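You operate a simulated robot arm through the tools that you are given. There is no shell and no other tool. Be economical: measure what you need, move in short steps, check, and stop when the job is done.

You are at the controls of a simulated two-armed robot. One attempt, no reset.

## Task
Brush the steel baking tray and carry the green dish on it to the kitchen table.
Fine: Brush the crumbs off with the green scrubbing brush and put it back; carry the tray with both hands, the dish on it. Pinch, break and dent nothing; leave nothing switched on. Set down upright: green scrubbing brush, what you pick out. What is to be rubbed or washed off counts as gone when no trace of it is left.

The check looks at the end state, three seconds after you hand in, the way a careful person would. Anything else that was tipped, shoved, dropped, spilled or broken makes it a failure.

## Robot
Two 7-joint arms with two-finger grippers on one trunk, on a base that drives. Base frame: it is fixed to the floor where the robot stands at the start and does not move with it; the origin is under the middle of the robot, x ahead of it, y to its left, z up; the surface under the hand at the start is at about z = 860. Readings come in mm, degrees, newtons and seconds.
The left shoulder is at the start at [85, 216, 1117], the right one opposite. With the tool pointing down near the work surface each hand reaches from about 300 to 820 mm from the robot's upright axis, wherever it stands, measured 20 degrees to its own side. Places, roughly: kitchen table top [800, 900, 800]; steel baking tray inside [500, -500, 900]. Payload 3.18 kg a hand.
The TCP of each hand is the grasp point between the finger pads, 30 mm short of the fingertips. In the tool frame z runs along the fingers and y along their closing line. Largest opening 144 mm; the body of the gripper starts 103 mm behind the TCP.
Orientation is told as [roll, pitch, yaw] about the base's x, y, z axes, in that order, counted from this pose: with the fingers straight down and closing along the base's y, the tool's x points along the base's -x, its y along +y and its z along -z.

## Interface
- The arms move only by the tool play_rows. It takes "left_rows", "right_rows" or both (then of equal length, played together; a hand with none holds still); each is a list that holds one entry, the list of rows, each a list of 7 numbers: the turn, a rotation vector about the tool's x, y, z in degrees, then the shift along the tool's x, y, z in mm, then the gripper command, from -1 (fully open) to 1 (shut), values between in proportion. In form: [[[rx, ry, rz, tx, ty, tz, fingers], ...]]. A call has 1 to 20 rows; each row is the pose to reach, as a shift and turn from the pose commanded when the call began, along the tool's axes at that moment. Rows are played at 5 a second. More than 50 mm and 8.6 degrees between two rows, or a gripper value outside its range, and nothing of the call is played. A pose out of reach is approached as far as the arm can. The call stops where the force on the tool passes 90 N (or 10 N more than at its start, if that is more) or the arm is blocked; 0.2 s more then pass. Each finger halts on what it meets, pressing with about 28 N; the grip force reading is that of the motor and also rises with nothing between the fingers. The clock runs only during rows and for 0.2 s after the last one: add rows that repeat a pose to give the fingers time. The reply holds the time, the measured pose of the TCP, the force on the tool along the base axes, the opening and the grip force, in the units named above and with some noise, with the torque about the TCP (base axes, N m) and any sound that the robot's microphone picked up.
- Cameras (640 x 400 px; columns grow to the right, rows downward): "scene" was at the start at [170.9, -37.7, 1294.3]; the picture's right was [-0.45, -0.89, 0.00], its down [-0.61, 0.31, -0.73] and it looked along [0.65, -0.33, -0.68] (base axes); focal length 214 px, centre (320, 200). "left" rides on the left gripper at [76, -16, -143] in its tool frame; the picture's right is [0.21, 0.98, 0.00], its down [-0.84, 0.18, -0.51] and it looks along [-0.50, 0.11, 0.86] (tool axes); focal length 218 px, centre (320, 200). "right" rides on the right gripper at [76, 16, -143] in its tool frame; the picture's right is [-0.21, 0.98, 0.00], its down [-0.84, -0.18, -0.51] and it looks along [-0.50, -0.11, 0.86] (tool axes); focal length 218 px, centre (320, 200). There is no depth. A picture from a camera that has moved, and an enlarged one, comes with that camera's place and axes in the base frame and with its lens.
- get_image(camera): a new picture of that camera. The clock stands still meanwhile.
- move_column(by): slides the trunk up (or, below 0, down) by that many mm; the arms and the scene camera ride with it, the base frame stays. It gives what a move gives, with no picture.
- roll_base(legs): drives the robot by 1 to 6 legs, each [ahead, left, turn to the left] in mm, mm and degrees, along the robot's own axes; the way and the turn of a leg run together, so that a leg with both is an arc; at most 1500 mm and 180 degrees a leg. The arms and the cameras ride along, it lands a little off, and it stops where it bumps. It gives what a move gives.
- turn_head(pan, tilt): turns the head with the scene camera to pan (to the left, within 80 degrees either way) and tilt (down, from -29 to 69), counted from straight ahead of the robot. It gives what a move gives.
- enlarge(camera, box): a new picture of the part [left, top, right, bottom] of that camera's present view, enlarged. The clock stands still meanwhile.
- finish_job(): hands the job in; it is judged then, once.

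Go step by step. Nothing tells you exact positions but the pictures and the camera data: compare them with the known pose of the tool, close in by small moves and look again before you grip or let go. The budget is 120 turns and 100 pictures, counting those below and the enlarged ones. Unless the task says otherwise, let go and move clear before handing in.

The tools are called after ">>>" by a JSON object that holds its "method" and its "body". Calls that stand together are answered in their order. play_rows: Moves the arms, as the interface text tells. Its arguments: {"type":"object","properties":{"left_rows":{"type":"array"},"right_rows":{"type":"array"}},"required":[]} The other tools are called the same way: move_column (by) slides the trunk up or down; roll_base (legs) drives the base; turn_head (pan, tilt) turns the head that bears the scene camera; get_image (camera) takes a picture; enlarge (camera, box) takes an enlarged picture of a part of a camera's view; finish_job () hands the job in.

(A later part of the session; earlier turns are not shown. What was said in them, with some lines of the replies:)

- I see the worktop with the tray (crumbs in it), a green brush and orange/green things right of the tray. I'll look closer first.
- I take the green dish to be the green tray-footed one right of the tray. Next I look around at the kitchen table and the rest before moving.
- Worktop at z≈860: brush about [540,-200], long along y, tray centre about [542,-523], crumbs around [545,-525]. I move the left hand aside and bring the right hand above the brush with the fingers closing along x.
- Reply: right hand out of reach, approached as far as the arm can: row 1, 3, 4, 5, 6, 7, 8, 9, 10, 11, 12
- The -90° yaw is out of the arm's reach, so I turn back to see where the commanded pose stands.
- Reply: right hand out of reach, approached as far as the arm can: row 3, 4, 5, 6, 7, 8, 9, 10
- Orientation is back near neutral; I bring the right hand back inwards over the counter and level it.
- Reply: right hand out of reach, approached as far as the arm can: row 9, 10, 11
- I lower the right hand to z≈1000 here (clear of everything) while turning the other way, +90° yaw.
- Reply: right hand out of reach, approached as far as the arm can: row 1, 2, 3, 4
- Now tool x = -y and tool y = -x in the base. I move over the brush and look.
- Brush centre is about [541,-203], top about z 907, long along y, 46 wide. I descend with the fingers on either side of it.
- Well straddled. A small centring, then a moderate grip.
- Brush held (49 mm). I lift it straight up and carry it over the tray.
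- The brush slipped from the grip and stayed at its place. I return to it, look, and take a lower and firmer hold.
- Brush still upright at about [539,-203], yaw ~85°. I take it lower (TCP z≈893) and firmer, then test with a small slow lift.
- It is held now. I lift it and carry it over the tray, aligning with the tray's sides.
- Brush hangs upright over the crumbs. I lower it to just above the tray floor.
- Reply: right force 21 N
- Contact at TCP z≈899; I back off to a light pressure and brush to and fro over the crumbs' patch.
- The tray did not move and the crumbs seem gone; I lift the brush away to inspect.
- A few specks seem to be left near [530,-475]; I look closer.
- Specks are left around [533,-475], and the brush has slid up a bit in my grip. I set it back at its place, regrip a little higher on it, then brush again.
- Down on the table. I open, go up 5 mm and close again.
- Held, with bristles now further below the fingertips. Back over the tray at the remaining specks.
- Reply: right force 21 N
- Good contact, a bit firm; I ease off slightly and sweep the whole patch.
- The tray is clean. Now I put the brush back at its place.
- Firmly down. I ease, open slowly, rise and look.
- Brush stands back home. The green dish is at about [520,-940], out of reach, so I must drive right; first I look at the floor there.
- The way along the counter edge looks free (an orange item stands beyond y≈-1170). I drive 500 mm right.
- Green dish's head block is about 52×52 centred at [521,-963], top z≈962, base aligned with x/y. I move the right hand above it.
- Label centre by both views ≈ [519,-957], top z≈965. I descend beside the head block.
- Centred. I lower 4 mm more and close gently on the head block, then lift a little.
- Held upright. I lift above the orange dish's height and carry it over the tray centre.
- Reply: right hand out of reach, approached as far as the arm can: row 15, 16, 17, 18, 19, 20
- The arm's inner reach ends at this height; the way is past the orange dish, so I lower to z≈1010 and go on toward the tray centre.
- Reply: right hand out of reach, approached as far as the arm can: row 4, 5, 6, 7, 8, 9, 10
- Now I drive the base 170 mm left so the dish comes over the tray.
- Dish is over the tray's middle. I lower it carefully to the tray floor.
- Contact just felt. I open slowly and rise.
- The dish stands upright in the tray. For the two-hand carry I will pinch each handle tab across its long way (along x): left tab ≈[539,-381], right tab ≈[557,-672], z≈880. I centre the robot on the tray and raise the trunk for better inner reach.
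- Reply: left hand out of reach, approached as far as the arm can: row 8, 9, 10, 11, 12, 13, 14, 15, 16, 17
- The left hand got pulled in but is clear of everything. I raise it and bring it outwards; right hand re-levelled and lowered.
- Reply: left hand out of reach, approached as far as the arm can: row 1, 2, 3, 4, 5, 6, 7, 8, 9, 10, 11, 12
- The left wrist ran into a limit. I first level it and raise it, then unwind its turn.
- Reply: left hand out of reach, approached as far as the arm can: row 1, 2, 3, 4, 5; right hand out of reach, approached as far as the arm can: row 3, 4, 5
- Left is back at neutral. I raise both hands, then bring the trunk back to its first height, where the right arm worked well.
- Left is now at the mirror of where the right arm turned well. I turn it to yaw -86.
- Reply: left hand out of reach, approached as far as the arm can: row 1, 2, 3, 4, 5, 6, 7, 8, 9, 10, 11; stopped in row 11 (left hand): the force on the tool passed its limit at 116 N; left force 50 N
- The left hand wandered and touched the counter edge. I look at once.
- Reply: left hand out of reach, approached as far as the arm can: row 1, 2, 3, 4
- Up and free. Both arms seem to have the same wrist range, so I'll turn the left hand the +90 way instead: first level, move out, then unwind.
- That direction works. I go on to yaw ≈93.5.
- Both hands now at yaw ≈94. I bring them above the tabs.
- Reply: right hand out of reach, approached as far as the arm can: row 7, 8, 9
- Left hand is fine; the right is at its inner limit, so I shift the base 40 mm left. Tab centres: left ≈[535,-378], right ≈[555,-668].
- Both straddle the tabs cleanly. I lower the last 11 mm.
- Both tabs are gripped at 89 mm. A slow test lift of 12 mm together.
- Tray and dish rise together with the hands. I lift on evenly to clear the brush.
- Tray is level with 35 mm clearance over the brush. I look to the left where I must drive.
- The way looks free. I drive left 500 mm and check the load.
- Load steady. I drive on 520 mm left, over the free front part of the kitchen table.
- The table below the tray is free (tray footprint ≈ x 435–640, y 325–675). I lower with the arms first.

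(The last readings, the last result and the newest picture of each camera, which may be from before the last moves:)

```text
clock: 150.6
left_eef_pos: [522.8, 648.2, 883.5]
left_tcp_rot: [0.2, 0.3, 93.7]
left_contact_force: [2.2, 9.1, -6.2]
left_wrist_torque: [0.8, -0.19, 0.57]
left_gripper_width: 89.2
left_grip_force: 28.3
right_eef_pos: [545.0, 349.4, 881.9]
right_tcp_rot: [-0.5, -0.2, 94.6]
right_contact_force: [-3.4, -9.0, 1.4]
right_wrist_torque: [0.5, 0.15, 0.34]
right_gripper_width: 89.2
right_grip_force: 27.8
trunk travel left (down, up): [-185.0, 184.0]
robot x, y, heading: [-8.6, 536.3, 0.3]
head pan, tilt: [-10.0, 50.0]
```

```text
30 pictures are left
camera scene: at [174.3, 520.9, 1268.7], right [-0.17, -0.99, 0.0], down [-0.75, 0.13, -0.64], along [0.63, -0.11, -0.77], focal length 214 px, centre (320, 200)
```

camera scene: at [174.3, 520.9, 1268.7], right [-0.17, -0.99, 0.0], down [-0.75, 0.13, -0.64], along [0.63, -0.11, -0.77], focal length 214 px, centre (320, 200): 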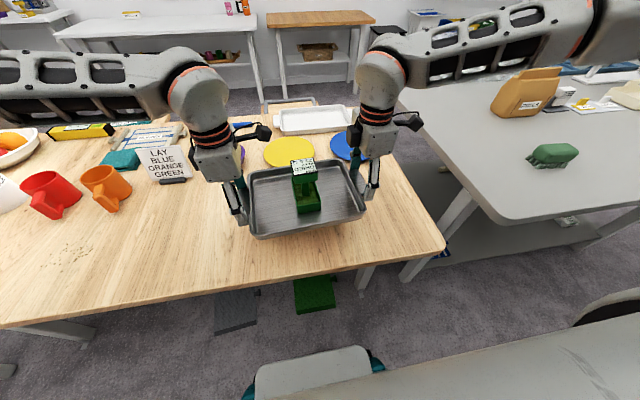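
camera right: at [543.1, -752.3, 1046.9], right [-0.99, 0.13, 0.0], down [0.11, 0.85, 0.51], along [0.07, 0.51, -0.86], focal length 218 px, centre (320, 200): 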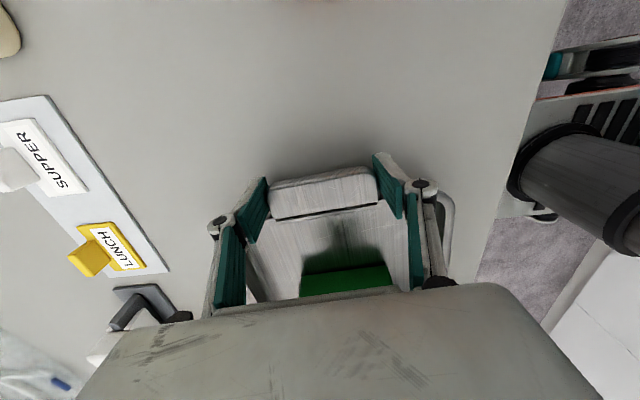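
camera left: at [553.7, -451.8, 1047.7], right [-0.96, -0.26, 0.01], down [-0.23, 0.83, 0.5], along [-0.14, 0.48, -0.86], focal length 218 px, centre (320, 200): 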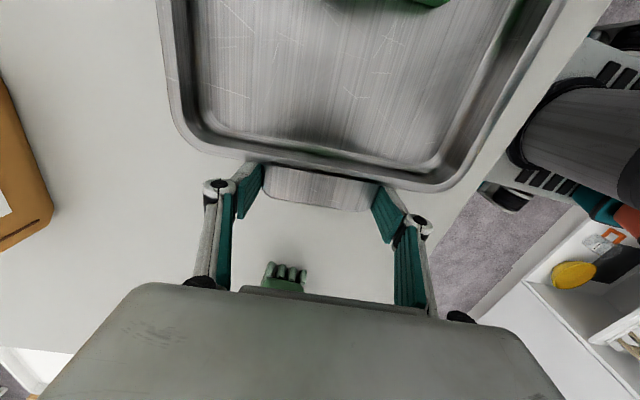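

Plates' near edges are at x≈705, the tray's far rim at ≈640: clear. I lower by the trunk.

>>> {"method": "move_column", "body": {"by": -35}}

>>> {"method": "move_column", "body": {"by": -7}}

>>> {"method": "get_image", "body": {"camera": "right"}}

>>> {"method": "get_image", "body": {"camera": "scene"}}

```text
clock: 151.4
left_eef_pos: [521.5, 648.6, 849.3]
left_tcp_rot: [0.0, 0.3, 93.6]
left_contact_force: [-0.2, 7.7, -4.6]
left_wrist_torque: [0.71, -0.19, 0.55]
left_gripper_width: 89.2
left_grip_force: 27.9
right_eef_pos: [545.3, 350.0, 847.8]
right_tcp_rot: [-0.6, -0.3, 94.4]
right_contact_force: [-0.9, -7.7, -0.2]
right_wrist_torque: [-0.16, 0.18, -0.23]
right_gripper_width: 89.1
right_grip_force: 27.8
trunk travel left (down, up): [-150.0, 219.0]
robot x, y, heading: [-12.8, 532.8, 0.4]
head pan, tilt: [-10.0, 50.0]
```

```text
clock: 151.9
left_eef_pos: [522.8, 647.5, 840.8]
left_tcp_rot: [0.3, 0.2, 93.6]
left_contact_force: [-0.7, 7.9, -3.0]
left_wrist_torque: [0.31, -0.08, -0.08]
left_gripper_width: 89.1
left_grip_force: 27.0
right_eef_pos: [545.2, 348.9, 840.1]
right_tcp_rot: [-0.4, -0.3, 94.4]
right_contact_force: [0.3, -6.1, -1.7]
right_wrist_torque: [-0.18, 0.03, -0.01]
right_gripper_width: 89.0
right_grip_force: 27.8
trunk travel left (down, up): [-143.0, 226.0]
robot x, y, heading: [-13.5, 535.2, 0.2]
head pan, tilt: [-10.0, 50.0]
```

```text
29 pictures are left
camera right: at [534.5, 272.3, 980.8], right [-0.99, 0.13, -0.01], down [0.11, 0.85, 0.51], along [0.07, 0.51, -0.86], focal length 218 px, centre (320, 200)
```

right: 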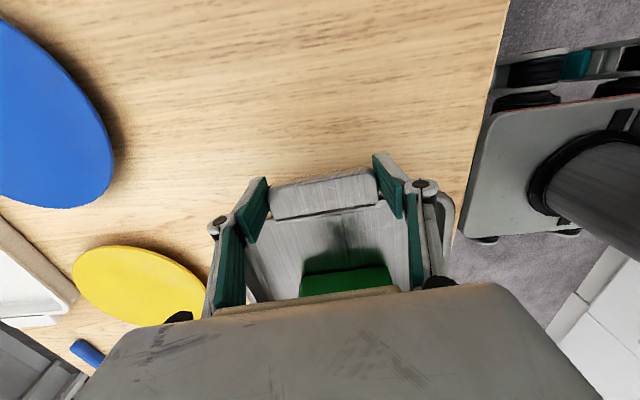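

```text
28 pictures are left
camera scene: at [217.1, 521.1, 1221.4], right [-0.17, -0.99, 0.0], down [-0.75, 0.13, -0.64], along [0.63, -0.11, -0.77], focal length 214 px, centre (320, 200)
```

scene: 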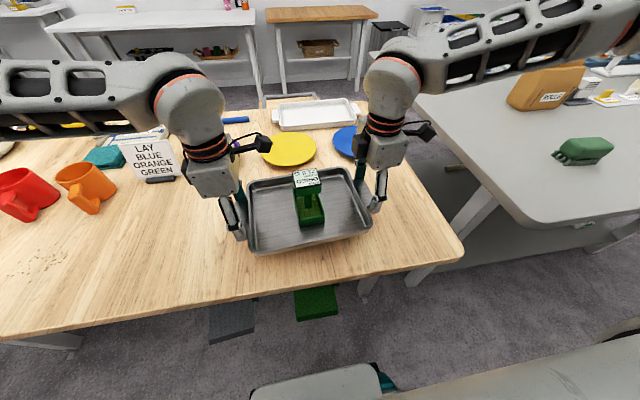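

>>> {"method": "move_column", "body": {"by": -3}}

>>> {"method": "move_column", "body": {"by": -2}}

```text
clock: 152.5
left_eef_pos: [523.0, 649.0, 838.4]
left_tcp_rot: [0.3, 0.2, 93.6]
left_contact_force: [-2.1, 6.7, -2.6]
left_wrist_torque: [0.05, 0.09, -0.2]
left_gripper_width: 89.2
left_grip_force: 27.8
right_eef_pos: [544.9, 349.5, 836.0]
right_tcp_rot: [-0.3, -0.2, 94.4]
right_contact_force: [1.8, -6.6, -3.1]
right_wrist_torque: [-0.09, -0.12, -0.16]
right_gripper_width: 89.0
right_grip_force: 28.4
trunk travel left (down, up): [-140.0, 229.0]
robot x, y, heading: [-10.1, 536.9, 0.2]
head pan, tilt: [-10.0, 50.0]
```

```text
clock: 153.0
left_eef_pos: [523.1, 648.0, 834.6]
left_tcp_rot: [0.3, 0.3, 93.5]
left_contact_force: [-1.3, 4.7, -1.7]
left_wrist_torque: [-0.17, 0.09, -0.1]
left_gripper_width: 89.1
left_grip_force: 27.3
right_eef_pos: [544.4, 349.7, 834.6]
right_tcp_rot: [-0.3, -0.2, 94.5]
right_contact_force: [1.8, -5.3, -4.1]
right_wrist_torque: [-0.25, -0.13, -0.47]
right_gripper_width: 88.9
right_grip_force: 28.4
trunk travel left (down, up): [-138.0, 231.0]
robot x, y, heading: [-5.4, 533.4, 0.5]
head pan, tilt: [-10.0, 50.0]
```

>>> {"method": "move_column", "body": {"by": -1.5}}

>>> {"method": "move_column", "body": {"by": -1}}

```text
clock: 153.5
left_eef_pos: [523.2, 648.4, 832.9]
left_tcp_rot: [0.4, 0.4, 93.5]
left_contact_force: [-3.2, 5.4, -0.7]
left_wrist_torque: [-0.24, 0.01, -0.11]
left_gripper_width: 89.0
left_grip_force: 27.8
right_eef_pos: [544.6, 349.6, 833.2]
right_tcp_rot: [-0.4, -0.1, 94.5]
right_contact_force: [2.0, -5.3, -5.5]
right_wrist_torque: [-0.29, -0.06, -0.59]
right_gripper_width: 89.1
right_grip_force: 28.2
trunk travel left (down, up): [-137.0, 233.0]
robot x, y, heading: [-4.0, 533.5, 0.3]
head pan, tilt: [-10.0, 50.0]
```

```text
clock: 154.0
left_eef_pos: [522.1, 647.9, 832.1]
left_tcp_rot: [0.3, 0.3, 93.6]
left_contact_force: [-3.1, 4.5, -1.1]
left_wrist_torque: [-0.16, -0.06, -0.14]
left_gripper_width: 89.2
left_grip_force: 28.5
right_eef_pos: [543.7, 349.0, 831.3]
right_tcp_rot: [-0.3, -0.2, 94.6]
right_contact_force: [3.4, -4.8, -4.0]
right_wrist_torque: [-0.32, -0.04, -0.61]
right_gripper_width: 89.0
right_grip_force: 27.8
trunk travel left (down, up): [-136.0, 234.0]
robot x, y, heading: [-8.0, 533.4, 0.5]
head pan, tilt: [-10.0, 50.0]
```

>>> {"method": "move_column", "body": {"by": -1.5}}

>>> {"method": "move_column", "body": {"by": -1}}

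>>> {"method": "enlarge", "body": {"camera": "scene", "box": [220, 150, 400, 270]}}

```text
clock: 154.5
left_eef_pos: [522.9, 647.7, 831.2]
left_tcp_rot: [0.2, 0.3, 93.7]
left_contact_force: [-2.4, 3.9, -1.2]
left_wrist_torque: [-0.12, -0.04, -0.15]
left_gripper_width: 89.2
left_grip_force: 27.5
right_eef_pos: [545.6, 349.1, 829.2]
right_tcp_rot: [-0.3, -0.2, 94.6]
right_contact_force: [2.8, -4.1, -4.7]
right_wrist_torque: [-0.17, -0.04, -0.53]
right_gripper_width: 89.1
right_grip_force: 28.7
trunk travel left (down, up): [-134.0, 235.0]
robot x, y, heading: [-12.2, 530.3, 0.5]
head pan, tilt: [-10.0, 50.0]
```

```text
clock: 155.0
left_eef_pos: [522.1, 647.5, 830.6]
left_tcp_rot: [0.3, 0.3, 93.6]
left_contact_force: [-2.5, 4.3, -2.1]
left_wrist_torque: [-0.11, -0.07, -0.17]
left_gripper_width: 89.0
left_grip_force: 27.7
right_eef_pos: [544.6, 350.2, 830.6]
right_tcp_rot: [-0.3, -0.2, 94.6]
right_contact_force: [1.3, -4.1, -3.5]
right_wrist_torque: [-0.13, 0.01, -0.34]
right_gripper_width: 89.0
right_grip_force: 28.7
trunk travel left (down, up): [-133.0, 236.0]
robot x, y, heading: [-11.3, 533.2, 0.6]
head pan, tilt: [-10.0, 50.0]
```

```text
3.33 times, centred on (310, 210) of scene
camera zoom: at [228.9, 521.1, 1209.2], right [-0.17, -0.99, 0.0], down [-0.76, 0.13, -0.64], along [0.63, -0.11, -0.77], focal length 715 px, centre (353, 167)
```

zoom: 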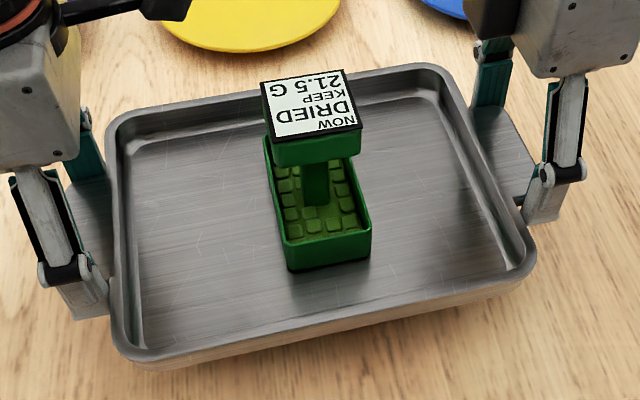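

Not yet touching; I keep lowering in small steps.

>>> {"method": "move_column", "body": {"by": -2}}

>>> {"method": "move_column", "body": {"by": -2}}

>>> {"method": "move_column", "body": {"by": -2}}

```text
clock: 155.6
left_eef_pos: [523.4, 648.0, 827.8]
left_tcp_rot: [0.3, 0.2, 93.6]
left_contact_force: [-1.6, 4.4, -2.2]
left_wrist_torque: [-0.03, -0.03, -0.2]
left_gripper_width: 89.2
left_grip_force: 27.5
right_eef_pos: [546.2, 348.7, 827.8]
right_tcp_rot: [-0.3, -0.1, 94.6]
right_contact_force: [1.7, -3.7, -3.5]
right_wrist_torque: [-0.07, 0.02, -0.15]
right_gripper_width: 89.3
right_grip_force: 28.0
trunk travel left (down, up): [-131.0, 238.0]
robot x, y, heading: [-10.3, 533.9, 0.4]
head pan, tilt: [-10.0, 50.0]
```

```text
clock: 156.1
left_eef_pos: [523.8, 647.1, 824.8]
left_tcp_rot: [0.4, 0.4, 93.6]
left_contact_force: [-1.2, 2.8, -2.5]
left_wrist_torque: [0.04, -0.01, -0.1]
left_gripper_width: 89.0
left_grip_force: 27.9
right_eef_pos: [544.6, 350.6, 825.7]
right_tcp_rot: [-0.3, -0.2, 94.6]
right_contact_force: [-0.2, -3.6, -3.3]
right_wrist_torque: [-0.06, -0.03, 0.0]
right_gripper_width: 89.4
right_grip_force: 28.4
trunk travel left (down, up): [-129.0, 240.0]
robot x, y, heading: [-10.4, 532.8, 0.3]
head pan, tilt: [-10.0, 50.0]
```

```text
clock: 156.6
left_eef_pos: [523.6, 646.2, 824.1]
left_tcp_rot: [0.3, 0.3, 93.6]
left_contact_force: [0.3, 3.0, -3.0]
left_wrist_torque: [0.08, -0.04, 0.02]
left_gripper_width: 89.2
left_grip_force: 27.8
right_eef_pos: [545.4, 350.1, 822.8]
right_tcp_rot: [-0.4, -0.3, 94.6]
right_contact_force: [0.2, -2.7, -2.7]
right_wrist_torque: [-0.06, 0.0, 0.09]
right_gripper_width: 89.0
right_grip_force: 27.7
trunk travel left (down, up): [-127.0, 242.0]
robot x, y, heading: [-8.8, 533.3, 0.3]
head pan, tilt: [-10.0, 50.0]
```

>>> {"method": "move_column", "body": {"by": -3}}

>>> {"method": "move_column", "body": {"by": -3}}

>>> {"method": "enlarge", "body": {"camera": "scene", "box": [220, 160, 400, 280]}}

```text
clock: 157.1
left_eef_pos: [523.9, 647.3, 819.8]
left_tcp_rot: [0.3, 0.3, 93.6]
left_contact_force: [0.2, 1.3, -4.2]
left_wrist_torque: [0.24, -0.02, 0.24]
left_gripper_width: 89.0
left_grip_force: 27.9
right_eef_pos: [545.7, 349.2, 820.9]
right_tcp_rot: [-0.4, -0.2, 94.6]
right_contact_force: [-0.8, -0.9, -1.6]
right_wrist_torque: [0.14, 0.01, 0.02]
right_gripper_width: 89.2
right_grip_force: 27.9
trunk travel left (down, up): [-124.0, 245.0]
robot x, y, heading: [-9.9, 535.0, 0.3]
head pan, tilt: [-10.0, 50.0]
```

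```text
clock: 157.6
left_eef_pos: [522.8, 647.8, 818.2]
left_tcp_rot: [0.3, 0.3, 93.6]
left_contact_force: [1.2, 1.0, -4.7]
left_wrist_torque: [0.32, -0.11, 0.41]
left_gripper_width: 88.9
left_grip_force: 27.6
right_eef_pos: [544.9, 349.8, 817.3]
right_tcp_rot: [-0.2, -0.2, 94.6]
right_contact_force: [-1.4, 0.0, -1.6]
right_wrist_torque: [0.16, 0.13, -0.12]
right_gripper_width: 89.3
right_grip_force: 27.8
trunk travel left (down, up): [-121.0, 248.0]
robot x, y, heading: [-8.4, 534.7, 0.4]
head pan, tilt: [-10.0, 50.0]
```

```text
3.33 times, centred on (310, 220) of scene
camera zoom: at [241.9, 521.2, 1194.7], right [-0.17, -0.99, 0.0], down [-0.76, 0.13, -0.64], along [0.63, -0.11, -0.77], focal length 715 px, centre (353, 133)
```

zoom: 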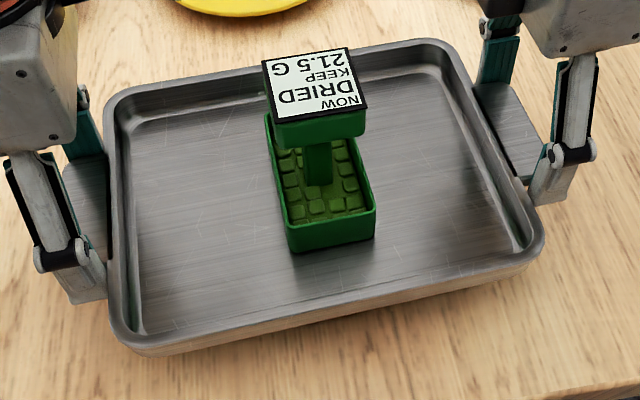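

>>> {"method": "move_column", "body": {"by": -3}}

>>> {"method": "move_column", "body": {"by": -3}}

>>> {"method": "move_column", "body": {"by": -3}}

>>> {"method": "enlarge", "body": {"camera": "scene", "box": [220, 200, 400, 300]}}

```text
clock: 158.2
left_eef_pos: [522.4, 647.8, 814.6]
left_tcp_rot: [0.3, 0.3, 93.6]
left_contact_force: [1.2, -0.5, -4.7]
left_wrist_torque: [0.33, -0.14, 0.5]
left_gripper_width: 89.3
left_grip_force: 27.4
right_eef_pos: [544.6, 349.4, 814.6]
right_tcp_rot: [-0.3, -0.2, 94.5]
right_contact_force: [-1.2, -0.4, -1.2]
right_wrist_torque: [0.23, 0.14, -0.03]
right_gripper_width: 89.2
right_grip_force: 28.2
trunk travel left (down, up): [-118.0, 251.0]
robot x, y, heading: [-9.7, 531.7, 0.6]
head pan, tilt: [-10.0, 50.0]
```

```text
clock: 158.7
left_eef_pos: [523.1, 648.6, 812.0]
left_tcp_rot: [0.3, 0.3, 93.7]
left_contact_force: [2.4, -0.7, -3.7]
left_wrist_torque: [0.12, -0.09, 0.45]
left_gripper_width: 89.5
left_grip_force: 27.8
right_eef_pos: [544.7, 350.3, 812.0]
right_tcp_rot: [-0.3, -0.1, 94.5]
right_contact_force: [-2.4, -0.3, -1.9]
right_wrist_torque: [0.17, 0.09, 0.04]
right_gripper_width: 89.1
right_grip_force: 28.2
trunk travel left (down, up): [-115.0, 254.0]
robot x, y, heading: [-10.5, 532.4, 0.1]
head pan, tilt: [-10.0, 50.0]
```

```text
clock: 159.2
left_eef_pos: [524.1, 648.0, 808.3]
left_tcp_rot: [0.3, 0.3, 93.5]
left_contact_force: [1.5, 0.7, -4.8]
left_wrist_torque: [0.03, 0.11, 0.51]
left_gripper_width: 89.1
left_grip_force: 28.0
right_eef_pos: [544.5, 348.9, 808.7]
right_tcp_rot: [-0.2, -0.2, 94.7]
right_contact_force: [-2.4, -0.2, -2.4]
right_wrist_torque: [0.28, -0.14, 0.12]
right_gripper_width: 88.9
right_grip_force: 27.6
trunk travel left (down, up): [-112.0, 257.0]
robot x, y, heading: [-9.8, 534.7, 0.4]
head pan, tilt: [-10.0, 50.0]
```

```text
3.56 times, centred on (310, 250) of scene
camera zoom: at [252.0, 521.2, 1183.5], right [-0.17, -0.99, 0.0], down [-0.76, 0.13, -0.64], along [0.63, -0.11, -0.77], focal length 763 px, centre (356, 22)
```

zoom: 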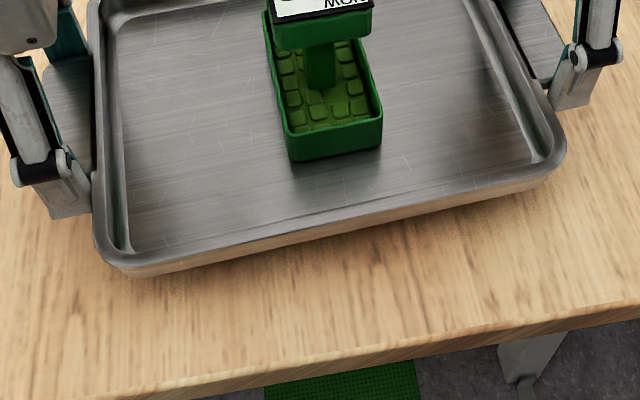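

>>> {"method": "move_column", "body": {"by": -4}}

>>> {"method": "move_column", "body": {"by": -3}}

>>> {"method": "move_column", "body": {"by": -3}}

>>> {"method": "move_column", "body": {"by": -3}}

```text
clock: 159.7
left_eef_pos: [523.1, 647.2, 804.8]
left_tcp_rot: [0.2, 0.3, 93.6]
left_contact_force: [1.1, 0.2, -3.7]
left_wrist_torque: [-0.08, 0.08, 0.4]
left_gripper_width: 89.0
left_grip_force: 28.5
right_eef_pos: [544.2, 348.3, 805.0]
right_tcp_rot: [-0.2, -0.2, 94.6]
right_contact_force: [-2.0, -0.2, -2.8]
right_wrist_torque: [0.0, -0.13, 0.07]
right_gripper_width: 89.2
right_grip_force: 28.6
trunk travel left (down, up): [-108.0, 261.0]
robot x, y, heading: [-10.3, 531.4, 0.3]
head pan, tilt: [-10.0, 50.0]
```

```text
clock: 160.2
left_eef_pos: [522.1, 647.2, 801.3]
left_tcp_rot: [0.3, 0.3, 93.6]
left_contact_force: [0.8, -1.1, -2.5]
left_wrist_torque: [-0.08, -0.15, 0.22]
left_gripper_width: 88.9
left_grip_force: 28.8
right_eef_pos: [546.4, 348.1, 801.2]
right_tcp_rot: [-0.4, -0.2, 94.6]
right_contact_force: [-2.2, 0.6, -3.6]
right_wrist_torque: [-0.19, 0.09, 0.08]
right_gripper_width: 89.1
right_grip_force: 28.3
trunk travel left (down, up): [-105.0, 264.0]
robot x, y, heading: [-12.1, 533.5, 0.3]
head pan, tilt: [-10.0, 50.0]
```

```text
clock: 160.8
left_eef_pos: [524.1, 648.4, 799.4]
left_tcp_rot: [0.3, 0.3, 93.6]
left_contact_force: [-0.1, -1.1, -1.5]
left_wrist_torque: [-0.03, -0.24, 0.1]
left_gripper_width: 89.3
left_grip_force: 27.9
right_eef_pos: [546.4, 350.0, 797.6]
right_tcp_rot: [-0.4, -0.2, 94.6]
right_contact_force: [-1.1, 1.4, -2.5]
right_wrist_torque: [-0.15, 0.22, 0.04]
right_gripper_width: 89.0
right_grip_force: 27.7
trunk travel left (down, up): [-102.0, 267.0]
robot x, y, heading: [-10.7, 532.4, 0.1]
head pan, tilt: [-10.0, 50.0]
```

```text
clock: 161.3
left_eef_pos: [523.1, 647.3, 795.4]
left_tcp_rot: [0.4, 0.2, 93.6]
left_contact_force: [0.3, -2.1, -2.3]
left_wrist_torque: [-0.05, -0.3, 0.15]
left_gripper_width: 89.2
left_grip_force: 28.0
right_eef_pos: [545.8, 350.0, 796.3]
right_tcp_rot: [-0.2, -0.2, 94.6]
right_contact_force: [-0.7, 2.5, -3.5]
right_wrist_torque: [-0.09, 0.22, -0.01]
right_gripper_width: 89.1
right_grip_force: 28.0
trunk travel left (down, up): [-99.0, 270.0]
robot x, y, heading: [-9.3, 530.6, 0.1]
head pan, tilt: [-10.0, 50.0]
```

My stereo estimate puts the table nearer z≈755, so a few mm remain.

>>> {"method": "move_column", "body": {"by": -3}}

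>>> {"method": "move_column", "body": {"by": -2}}

>>> {"method": "move_column", "body": {"by": -2}}

>>> {"method": "get_image", "body": {"camera": "left"}}

```text
clock: 161.8
left_eef_pos: [523.8, 647.5, 792.5]
left_tcp_rot: [0.4, 0.3, 93.7]
left_contact_force: [1.7, -1.7, -2.8]
left_wrist_torque: [-0.12, -0.16, 0.31]
left_gripper_width: 89.0
left_grip_force: 28.1
right_eef_pos: [545.4, 349.4, 792.1]
right_tcp_rot: [-0.2, -0.2, 94.6]
right_contact_force: [-1.0, 1.0, -1.7]
right_wrist_torque: [0.05, 0.14, -0.12]
right_gripper_width: 89.0
right_grip_force: 27.9
trunk travel left (down, up): [-96.0, 273.0]
robot x, y, heading: [-11.8, 531.4, 0.5]
head pan, tilt: [-10.0, 50.0]
```

```text
clock: 162.3
left_eef_pos: [523.1, 648.3, 791.2]
left_tcp_rot: [0.4, 0.3, 93.7]
left_contact_force: [0.8, -2.1, -2.2]
left_wrist_torque: [-0.16, -0.02, 0.33]
left_gripper_width: 89.2
left_grip_force: 27.7
right_eef_pos: [545.9, 348.8, 789.7]
right_tcp_rot: [-0.4, -0.2, 94.6]
right_contact_force: [-1.3, 2.8, -3.4]
right_wrist_torque: [0.07, 0.0, -0.03]
right_gripper_width: 89.0
right_grip_force: 27.6
trunk travel left (down, up): [-94.0, 275.0]
robot x, y, heading: [-10.2, 534.1, 0.5]
head pan, tilt: [-10.0, 50.0]
```

```text
clock: 162.8
left_eef_pos: [523.8, 647.7, 789.0]
left_tcp_rot: [0.4, 0.3, 93.7]
left_contact_force: [1.0, -2.3, -3.6]
left_wrist_torque: [-0.06, -0.04, 0.3]
left_gripper_width: 89.2
left_grip_force: 28.0
right_eef_pos: [545.6, 350.2, 788.0]
right_tcp_rot: [-0.3, -0.2, 94.5]
right_contact_force: [-1.3, 2.0, -3.5]
right_wrist_torque: [0.15, -0.02, 0.0]
right_gripper_width: 89.2
right_grip_force: 27.8
trunk travel left (down, up): [-92.0, 277.0]
robot x, y, heading: [-11.6, 533.4, 0.5]
head pan, tilt: [-10.0, 50.0]
```

```text
24 pictures are left
camera left: at [545.0, 573.6, 931.5], right [-0.96, -0.27, 0.01], down [-0.23, 0.83, 0.5], along [-0.14, 0.48, -0.86], focal length 218 px, centre (320, 200)
```

left: 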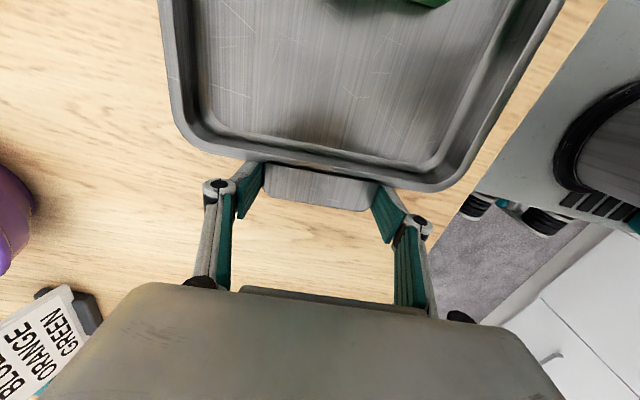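

>>> {"method": "move_column", "body": {"by": -3}}

>>> {"method": "move_column", "body": {"by": -3}}

>>> {"method": "move_column", "body": {"by": -2}}

>>> {"method": "move_column", "body": {"by": -2}}

```text
clock: 163.4
left_eef_pos: [523.8, 648.1, 784.6]
left_tcp_rot: [0.4, 0.2, 93.7]
left_contact_force: [1.3, -2.7, -2.7]
left_wrist_torque: [-0.12, 0.43, 0.25]
left_gripper_width: 89.2
left_grip_force: 27.8
right_eef_pos: [543.3, 349.4, 784.9]
right_tcp_rot: [-0.3, -0.3, 94.5]
right_contact_force: [-2.5, 2.3, 3.6]
right_wrist_torque: [-0.05, 0.31, 0.15]
right_gripper_width: 89.1
right_grip_force: 27.7
trunk travel left (down, up): [-89.0, 280.0]
robot x, y, heading: [-9.0, 532.7, 0.3]
head pan, tilt: [-10.0, 50.0]
```

```text
clock: 163.9
left_eef_pos: [523.2, 648.6, 785.3]
left_tcp_rot: [0.2, 0.3, 93.7]
left_contact_force: [2.7, 1.3, 5.3]
left_wrist_torque: [-0.11, 0.49, 0.25]
left_gripper_width: 89.1
left_grip_force: 28.1
right_eef_pos: [546.1, 349.0, 784.9]
right_tcp_rot: [-0.5, -0.2, 94.5]
right_contact_force: [-3.7, -2.0, 17.0]
right_wrist_torque: [0.01, 0.22, -0.07]
right_gripper_width: 89.2
right_grip_force: 27.7
trunk travel left (down, up): [-86.0, 283.0]
robot x, y, heading: [-9.3, 534.9, 0.5]
head pan, tilt: [-10.0, 50.0]
```

```text
clock: 164.4
left_eef_pos: [523.4, 648.5, 784.5]
left_tcp_rot: [0.0, 0.4, 93.6]
left_contact_force: [1.3, 2.1, 16.6]
left_wrist_torque: [-0.06, -0.04, 0.22]
left_gripper_width: 89.3
left_grip_force: 28.4
right_eef_pos: [544.9, 349.9, 781.6]
right_tcp_rot: [-0.6, -0.3, 94.6]
right_contact_force: [1.0, -0.8, 15.6]
right_wrist_torque: [0.1, 0.05, -0.02]
right_gripper_width: 89.3
right_grip_force: 27.7
trunk travel left (down, up): [-84.0, 285.0]
robot x, y, heading: [-8.7, 538.3, 0.3]
head pan, tilt: [-10.0, 50.0]
```

```text
clock: 164.9
left_eef_pos: [522.9, 646.9, 778.7]
left_tcp_rot: [0.3, 0.4, 93.6]
left_contact_force: [3.6, -2.3, 13.4]
left_wrist_torque: [-0.19, -0.05, 0.46]
left_gripper_width: 88.9
left_grip_force: 27.4
right_eef_pos: [544.9, 349.9, 779.0]
right_tcp_rot: [-0.5, -0.4, 94.6]
right_contact_force: [3.0, 2.2, 14.9]
right_wrist_torque: [0.15, 0.02, -0.18]
right_gripper_width: 88.6
right_grip_force: 27.5
trunk travel left (down, up): [-82.0, 287.0]
robot x, y, heading: [-11.5, 535.8, -0.0]
head pan, tilt: [-10.0, 50.0]
```

The tray stands on the table. I ease upward 3 mm, then open both grippers slowly.

>>> {"method": "move_column", "body": {"by": 3}}

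>>> {"method": "play_rows", "body": {"left_rows": [[[0, 0, 0, 0, 0, 0, 0.3], [0, 0, 0, 0, 0, 0, -0.1], [0, 0, 0, 0, 0, 0, -0.3], [0, 0, 0, 0, 0, 0, -0.5], [0, 0, 0, 0, 0, 0, -0.8], [0, 0, 0, 0, 0, 0, -0.9]]], "right_rows": [[[0, 0, 0, 0, 0, 0, 0.3], [0, 0, 0, 0, 0, 0, -0.1], [0, 0, 0, 0, 0, 0, -0.3], [0, 0, 0, 0, 0, 0, -0.5], [0, 0, 0, 0, 0, 0, -0.8], [0, 0, 0, 0, 0, 0, -0.9]]]}}

>>> {"method": "get_image", "body": {"camera": "right"}}

>>> {"method": "get_image", "body": {"camera": "left"}}

```text
clock: 165.4
left_eef_pos: [521.7, 646.0, 779.0]
left_tcp_rot: [0.6, 0.4, 93.5]
left_contact_force: [0.8, -7.7, -1.9]
left_wrist_torque: [-0.45, -0.31, 0.27]
left_gripper_width: 88.9
left_grip_force: 27.9
right_eef_pos: [544.5, 350.0, 780.2]
right_tcp_rot: [0.0, -0.3, 94.6]
right_contact_force: [-0.6, 7.8, 0.7]
right_wrist_torque: [0.39, -0.2, -0.18]
right_gripper_width: 88.7
right_grip_force: 28.1
trunk travel left (down, up): [-85.0, 284.0]
robot x, y, heading: [-9.7, 532.9, 0.4]
head pan, tilt: [-10.0, 50.0]
```

```text
clock: 166.8
left_eef_pos: [522.5, 647.5, 781.9]
left_tcp_rot: [0.4, 0.4, 93.6]
left_contact_force: [0.6, 0.2, -0.4]
left_wrist_torque: [0.01, -0.02, 0.02]
left_gripper_width: 136.8
left_grip_force: 0.0
right_eef_pos: [545.0, 348.6, 781.3]
right_tcp_rot: [-0.3, -0.2, 94.6]
right_contact_force: [-0.8, 0.6, -0.2]
right_wrist_torque: [-0.04, 0.01, 0.01]
right_gripper_width: 136.6
right_grip_force: 0.0
trunk travel left (down, up): [-85.0, 284.0]
robot x, y, heading: [-13.3, 535.2, 0.3]
head pan, tilt: [-10.0, 50.0]
```

```text
23 pictures are left
camera right: at [535.0, 272.2, 921.7], right [-0.99, 0.13, 0.0], down [0.11, 0.85, 0.51], along [0.07, 0.51, -0.86], focal length 218 px, centre (320, 200)
```

right: 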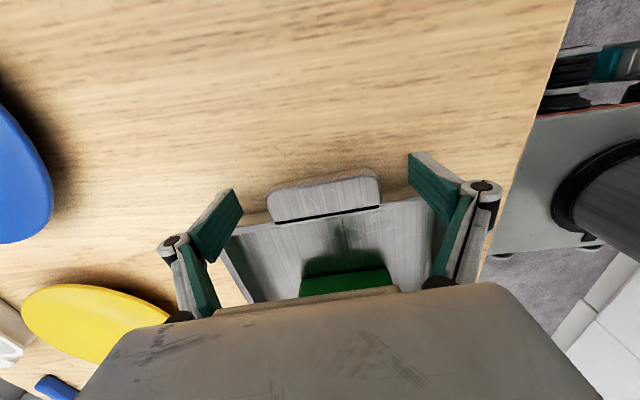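

```text
22 pictures are left
camera left: at [544.9, 573.6, 924.3], right [-0.96, -0.27, 0.01], down [-0.23, 0.83, 0.5], along [-0.14, 0.48, -0.86], focal length 218 px, centre (320, 200)
```

left: 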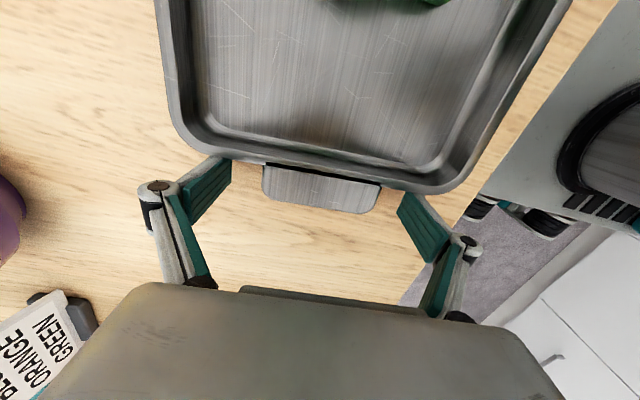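

Both tabs are free. I rise straight up.

>>> {"method": "move_column", "body": {"by": 85}}

>>> {"method": "play_rows", "body": {"left_rows": [[[0, 0, 0, -10, 0, -25, -0.9], [0, 0, 0, -25, 0, -50, -0.9], [0, 0, 0, -50, 0, -80, -0.9], [0, 0, 0, -80, 0, -100, -0.9], [0, 0, 0, -100, 0, -110, -0.9]]], "right_rows": [[[0, 0, 0, 5, 0, -25, -0.9], [0, 0, 0, 15, 0, -50, -0.9], [0, 0, 0, 30, 0, -80, -0.9], [0, 0, 0, 40, 0, -95, -0.9], [0, 0, 0, 50, 0, -105, -0.9]]]}}

>>> {"method": "get_image", "body": {"camera": "scene"}}

```text
clock: 168.1
left_eef_pos: [524.9, 647.5, 863.6]
left_tcp_rot: [0.5, 0.1, 93.6]
left_contact_force: [-0.2, -0.7, -0.3]
left_wrist_torque: [0.0, 0.05, 0.01]
left_gripper_width: 136.9
left_grip_force: 0.0
right_eef_pos: [545.9, 348.6, 863.3]
right_tcp_rot: [-0.1, -0.2, 94.7]
right_contact_force: [0.2, -0.4, -0.1]
right_wrist_torque: [-0.04, 0.02, -0.04]
right_gripper_width: 136.8
right_grip_force: 0.0
trunk travel left (down, up): [-170.0, 199.0]
robot x, y, heading: [-12.1, 533.1, 0.5]
head pan, tilt: [-10.0, 50.0]
```

```text
clock: 169.2
left_eef_pos: [517.1, 750.0, 976.1]
left_tcp_rot: [0.3, 0.4, 93.5]
left_contact_force: [-0.9, -0.9, 0.4]
left_wrist_torque: [0.0, -0.01, -0.02]
left_gripper_width: 136.7
left_grip_force: 0.0
right_eef_pos: [548.2, 299.4, 971.9]
right_tcp_rot: [-0.5, -0.2, 94.6]
right_contact_force: [0.0, 0.1, -0.2]
right_wrist_torque: [0.0, -0.04, -0.02]
right_gripper_width: 136.6
right_grip_force: 0.1
trunk travel left (down, up): [-170.0, 199.0]
robot x, y, heading: [-11.8, 536.9, 0.4]
head pan, tilt: [-10.0, 50.0]
```

```text
21 pictures are left
camera scene: at [189.0, 521.1, 1252.1], right [-0.17, -0.99, 0.0], down [-0.75, 0.13, -0.64], along [0.63, -0.11, -0.77], focal length 214 px, centre (320, 200)
```

scene: 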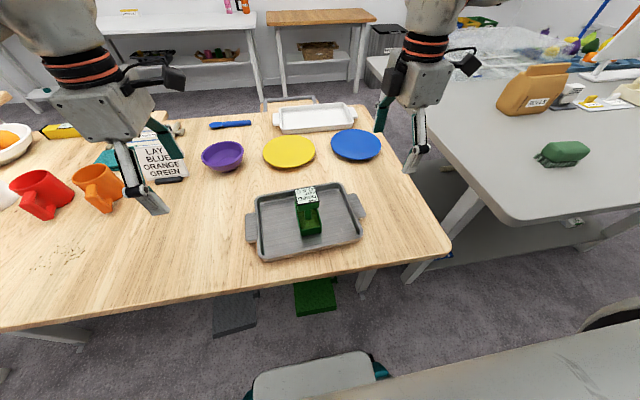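

Tray and dish are down on the kitchen table. A last close look at dish and brush.

>>> {"method": "enlarge", "body": {"camera": "scene", "box": [230, 160, 390, 270]}}

>>> {"method": "enlarge", "body": {"camera": "scene", "box": [490, 60, 640, 180]}}

```text
3.64 times, centred on (310, 215) of scene
camera zoom: at [189.0, 521.1, 1252.1], right [-0.17, -0.99, 0.0], down [-0.75, 0.13, -0.64], along [0.63, -0.11, -0.77], focal length 780 px, centre (356, 146)
```

zoom: 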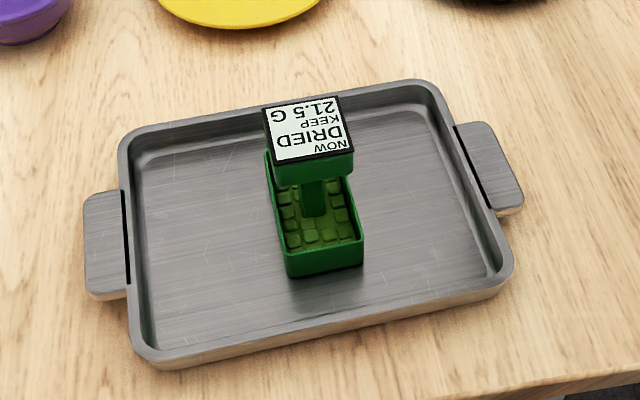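

```text
3.33 times, centred on (565, 120) of scene
camera zoom: at [189.0, 521.1, 1252.1], right [-0.17, -0.99, 0.0], down [-0.75, 0.13, -0.64], along [0.63, -0.11, -0.77], focal length 715 px, centre (-497, 467)
```

zoom: 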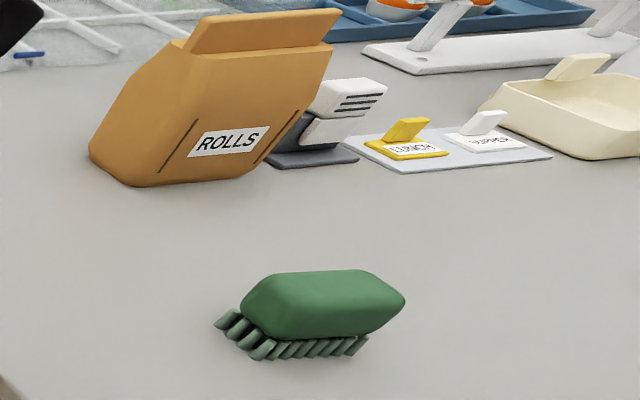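

All is in place: the tray is clean on the kitchen table with the green dish upright on it, the brush is back upright, and both hands are clear.

>>> {"method": "finish_job", "body": {}}

```text
The job is handed in.
```

The job is handed in. The baking tray is brushed clean and stands on the kitchen table with the green dish upright on it. The green scrubbing brush is back upright in its place, and both hands are clear.

Once, while I was turning it, the left gripper struck the edge of the worktop at about 116 N. I saw nothing moved in the pictures afterwards, but I did not look closely at the edge itself.
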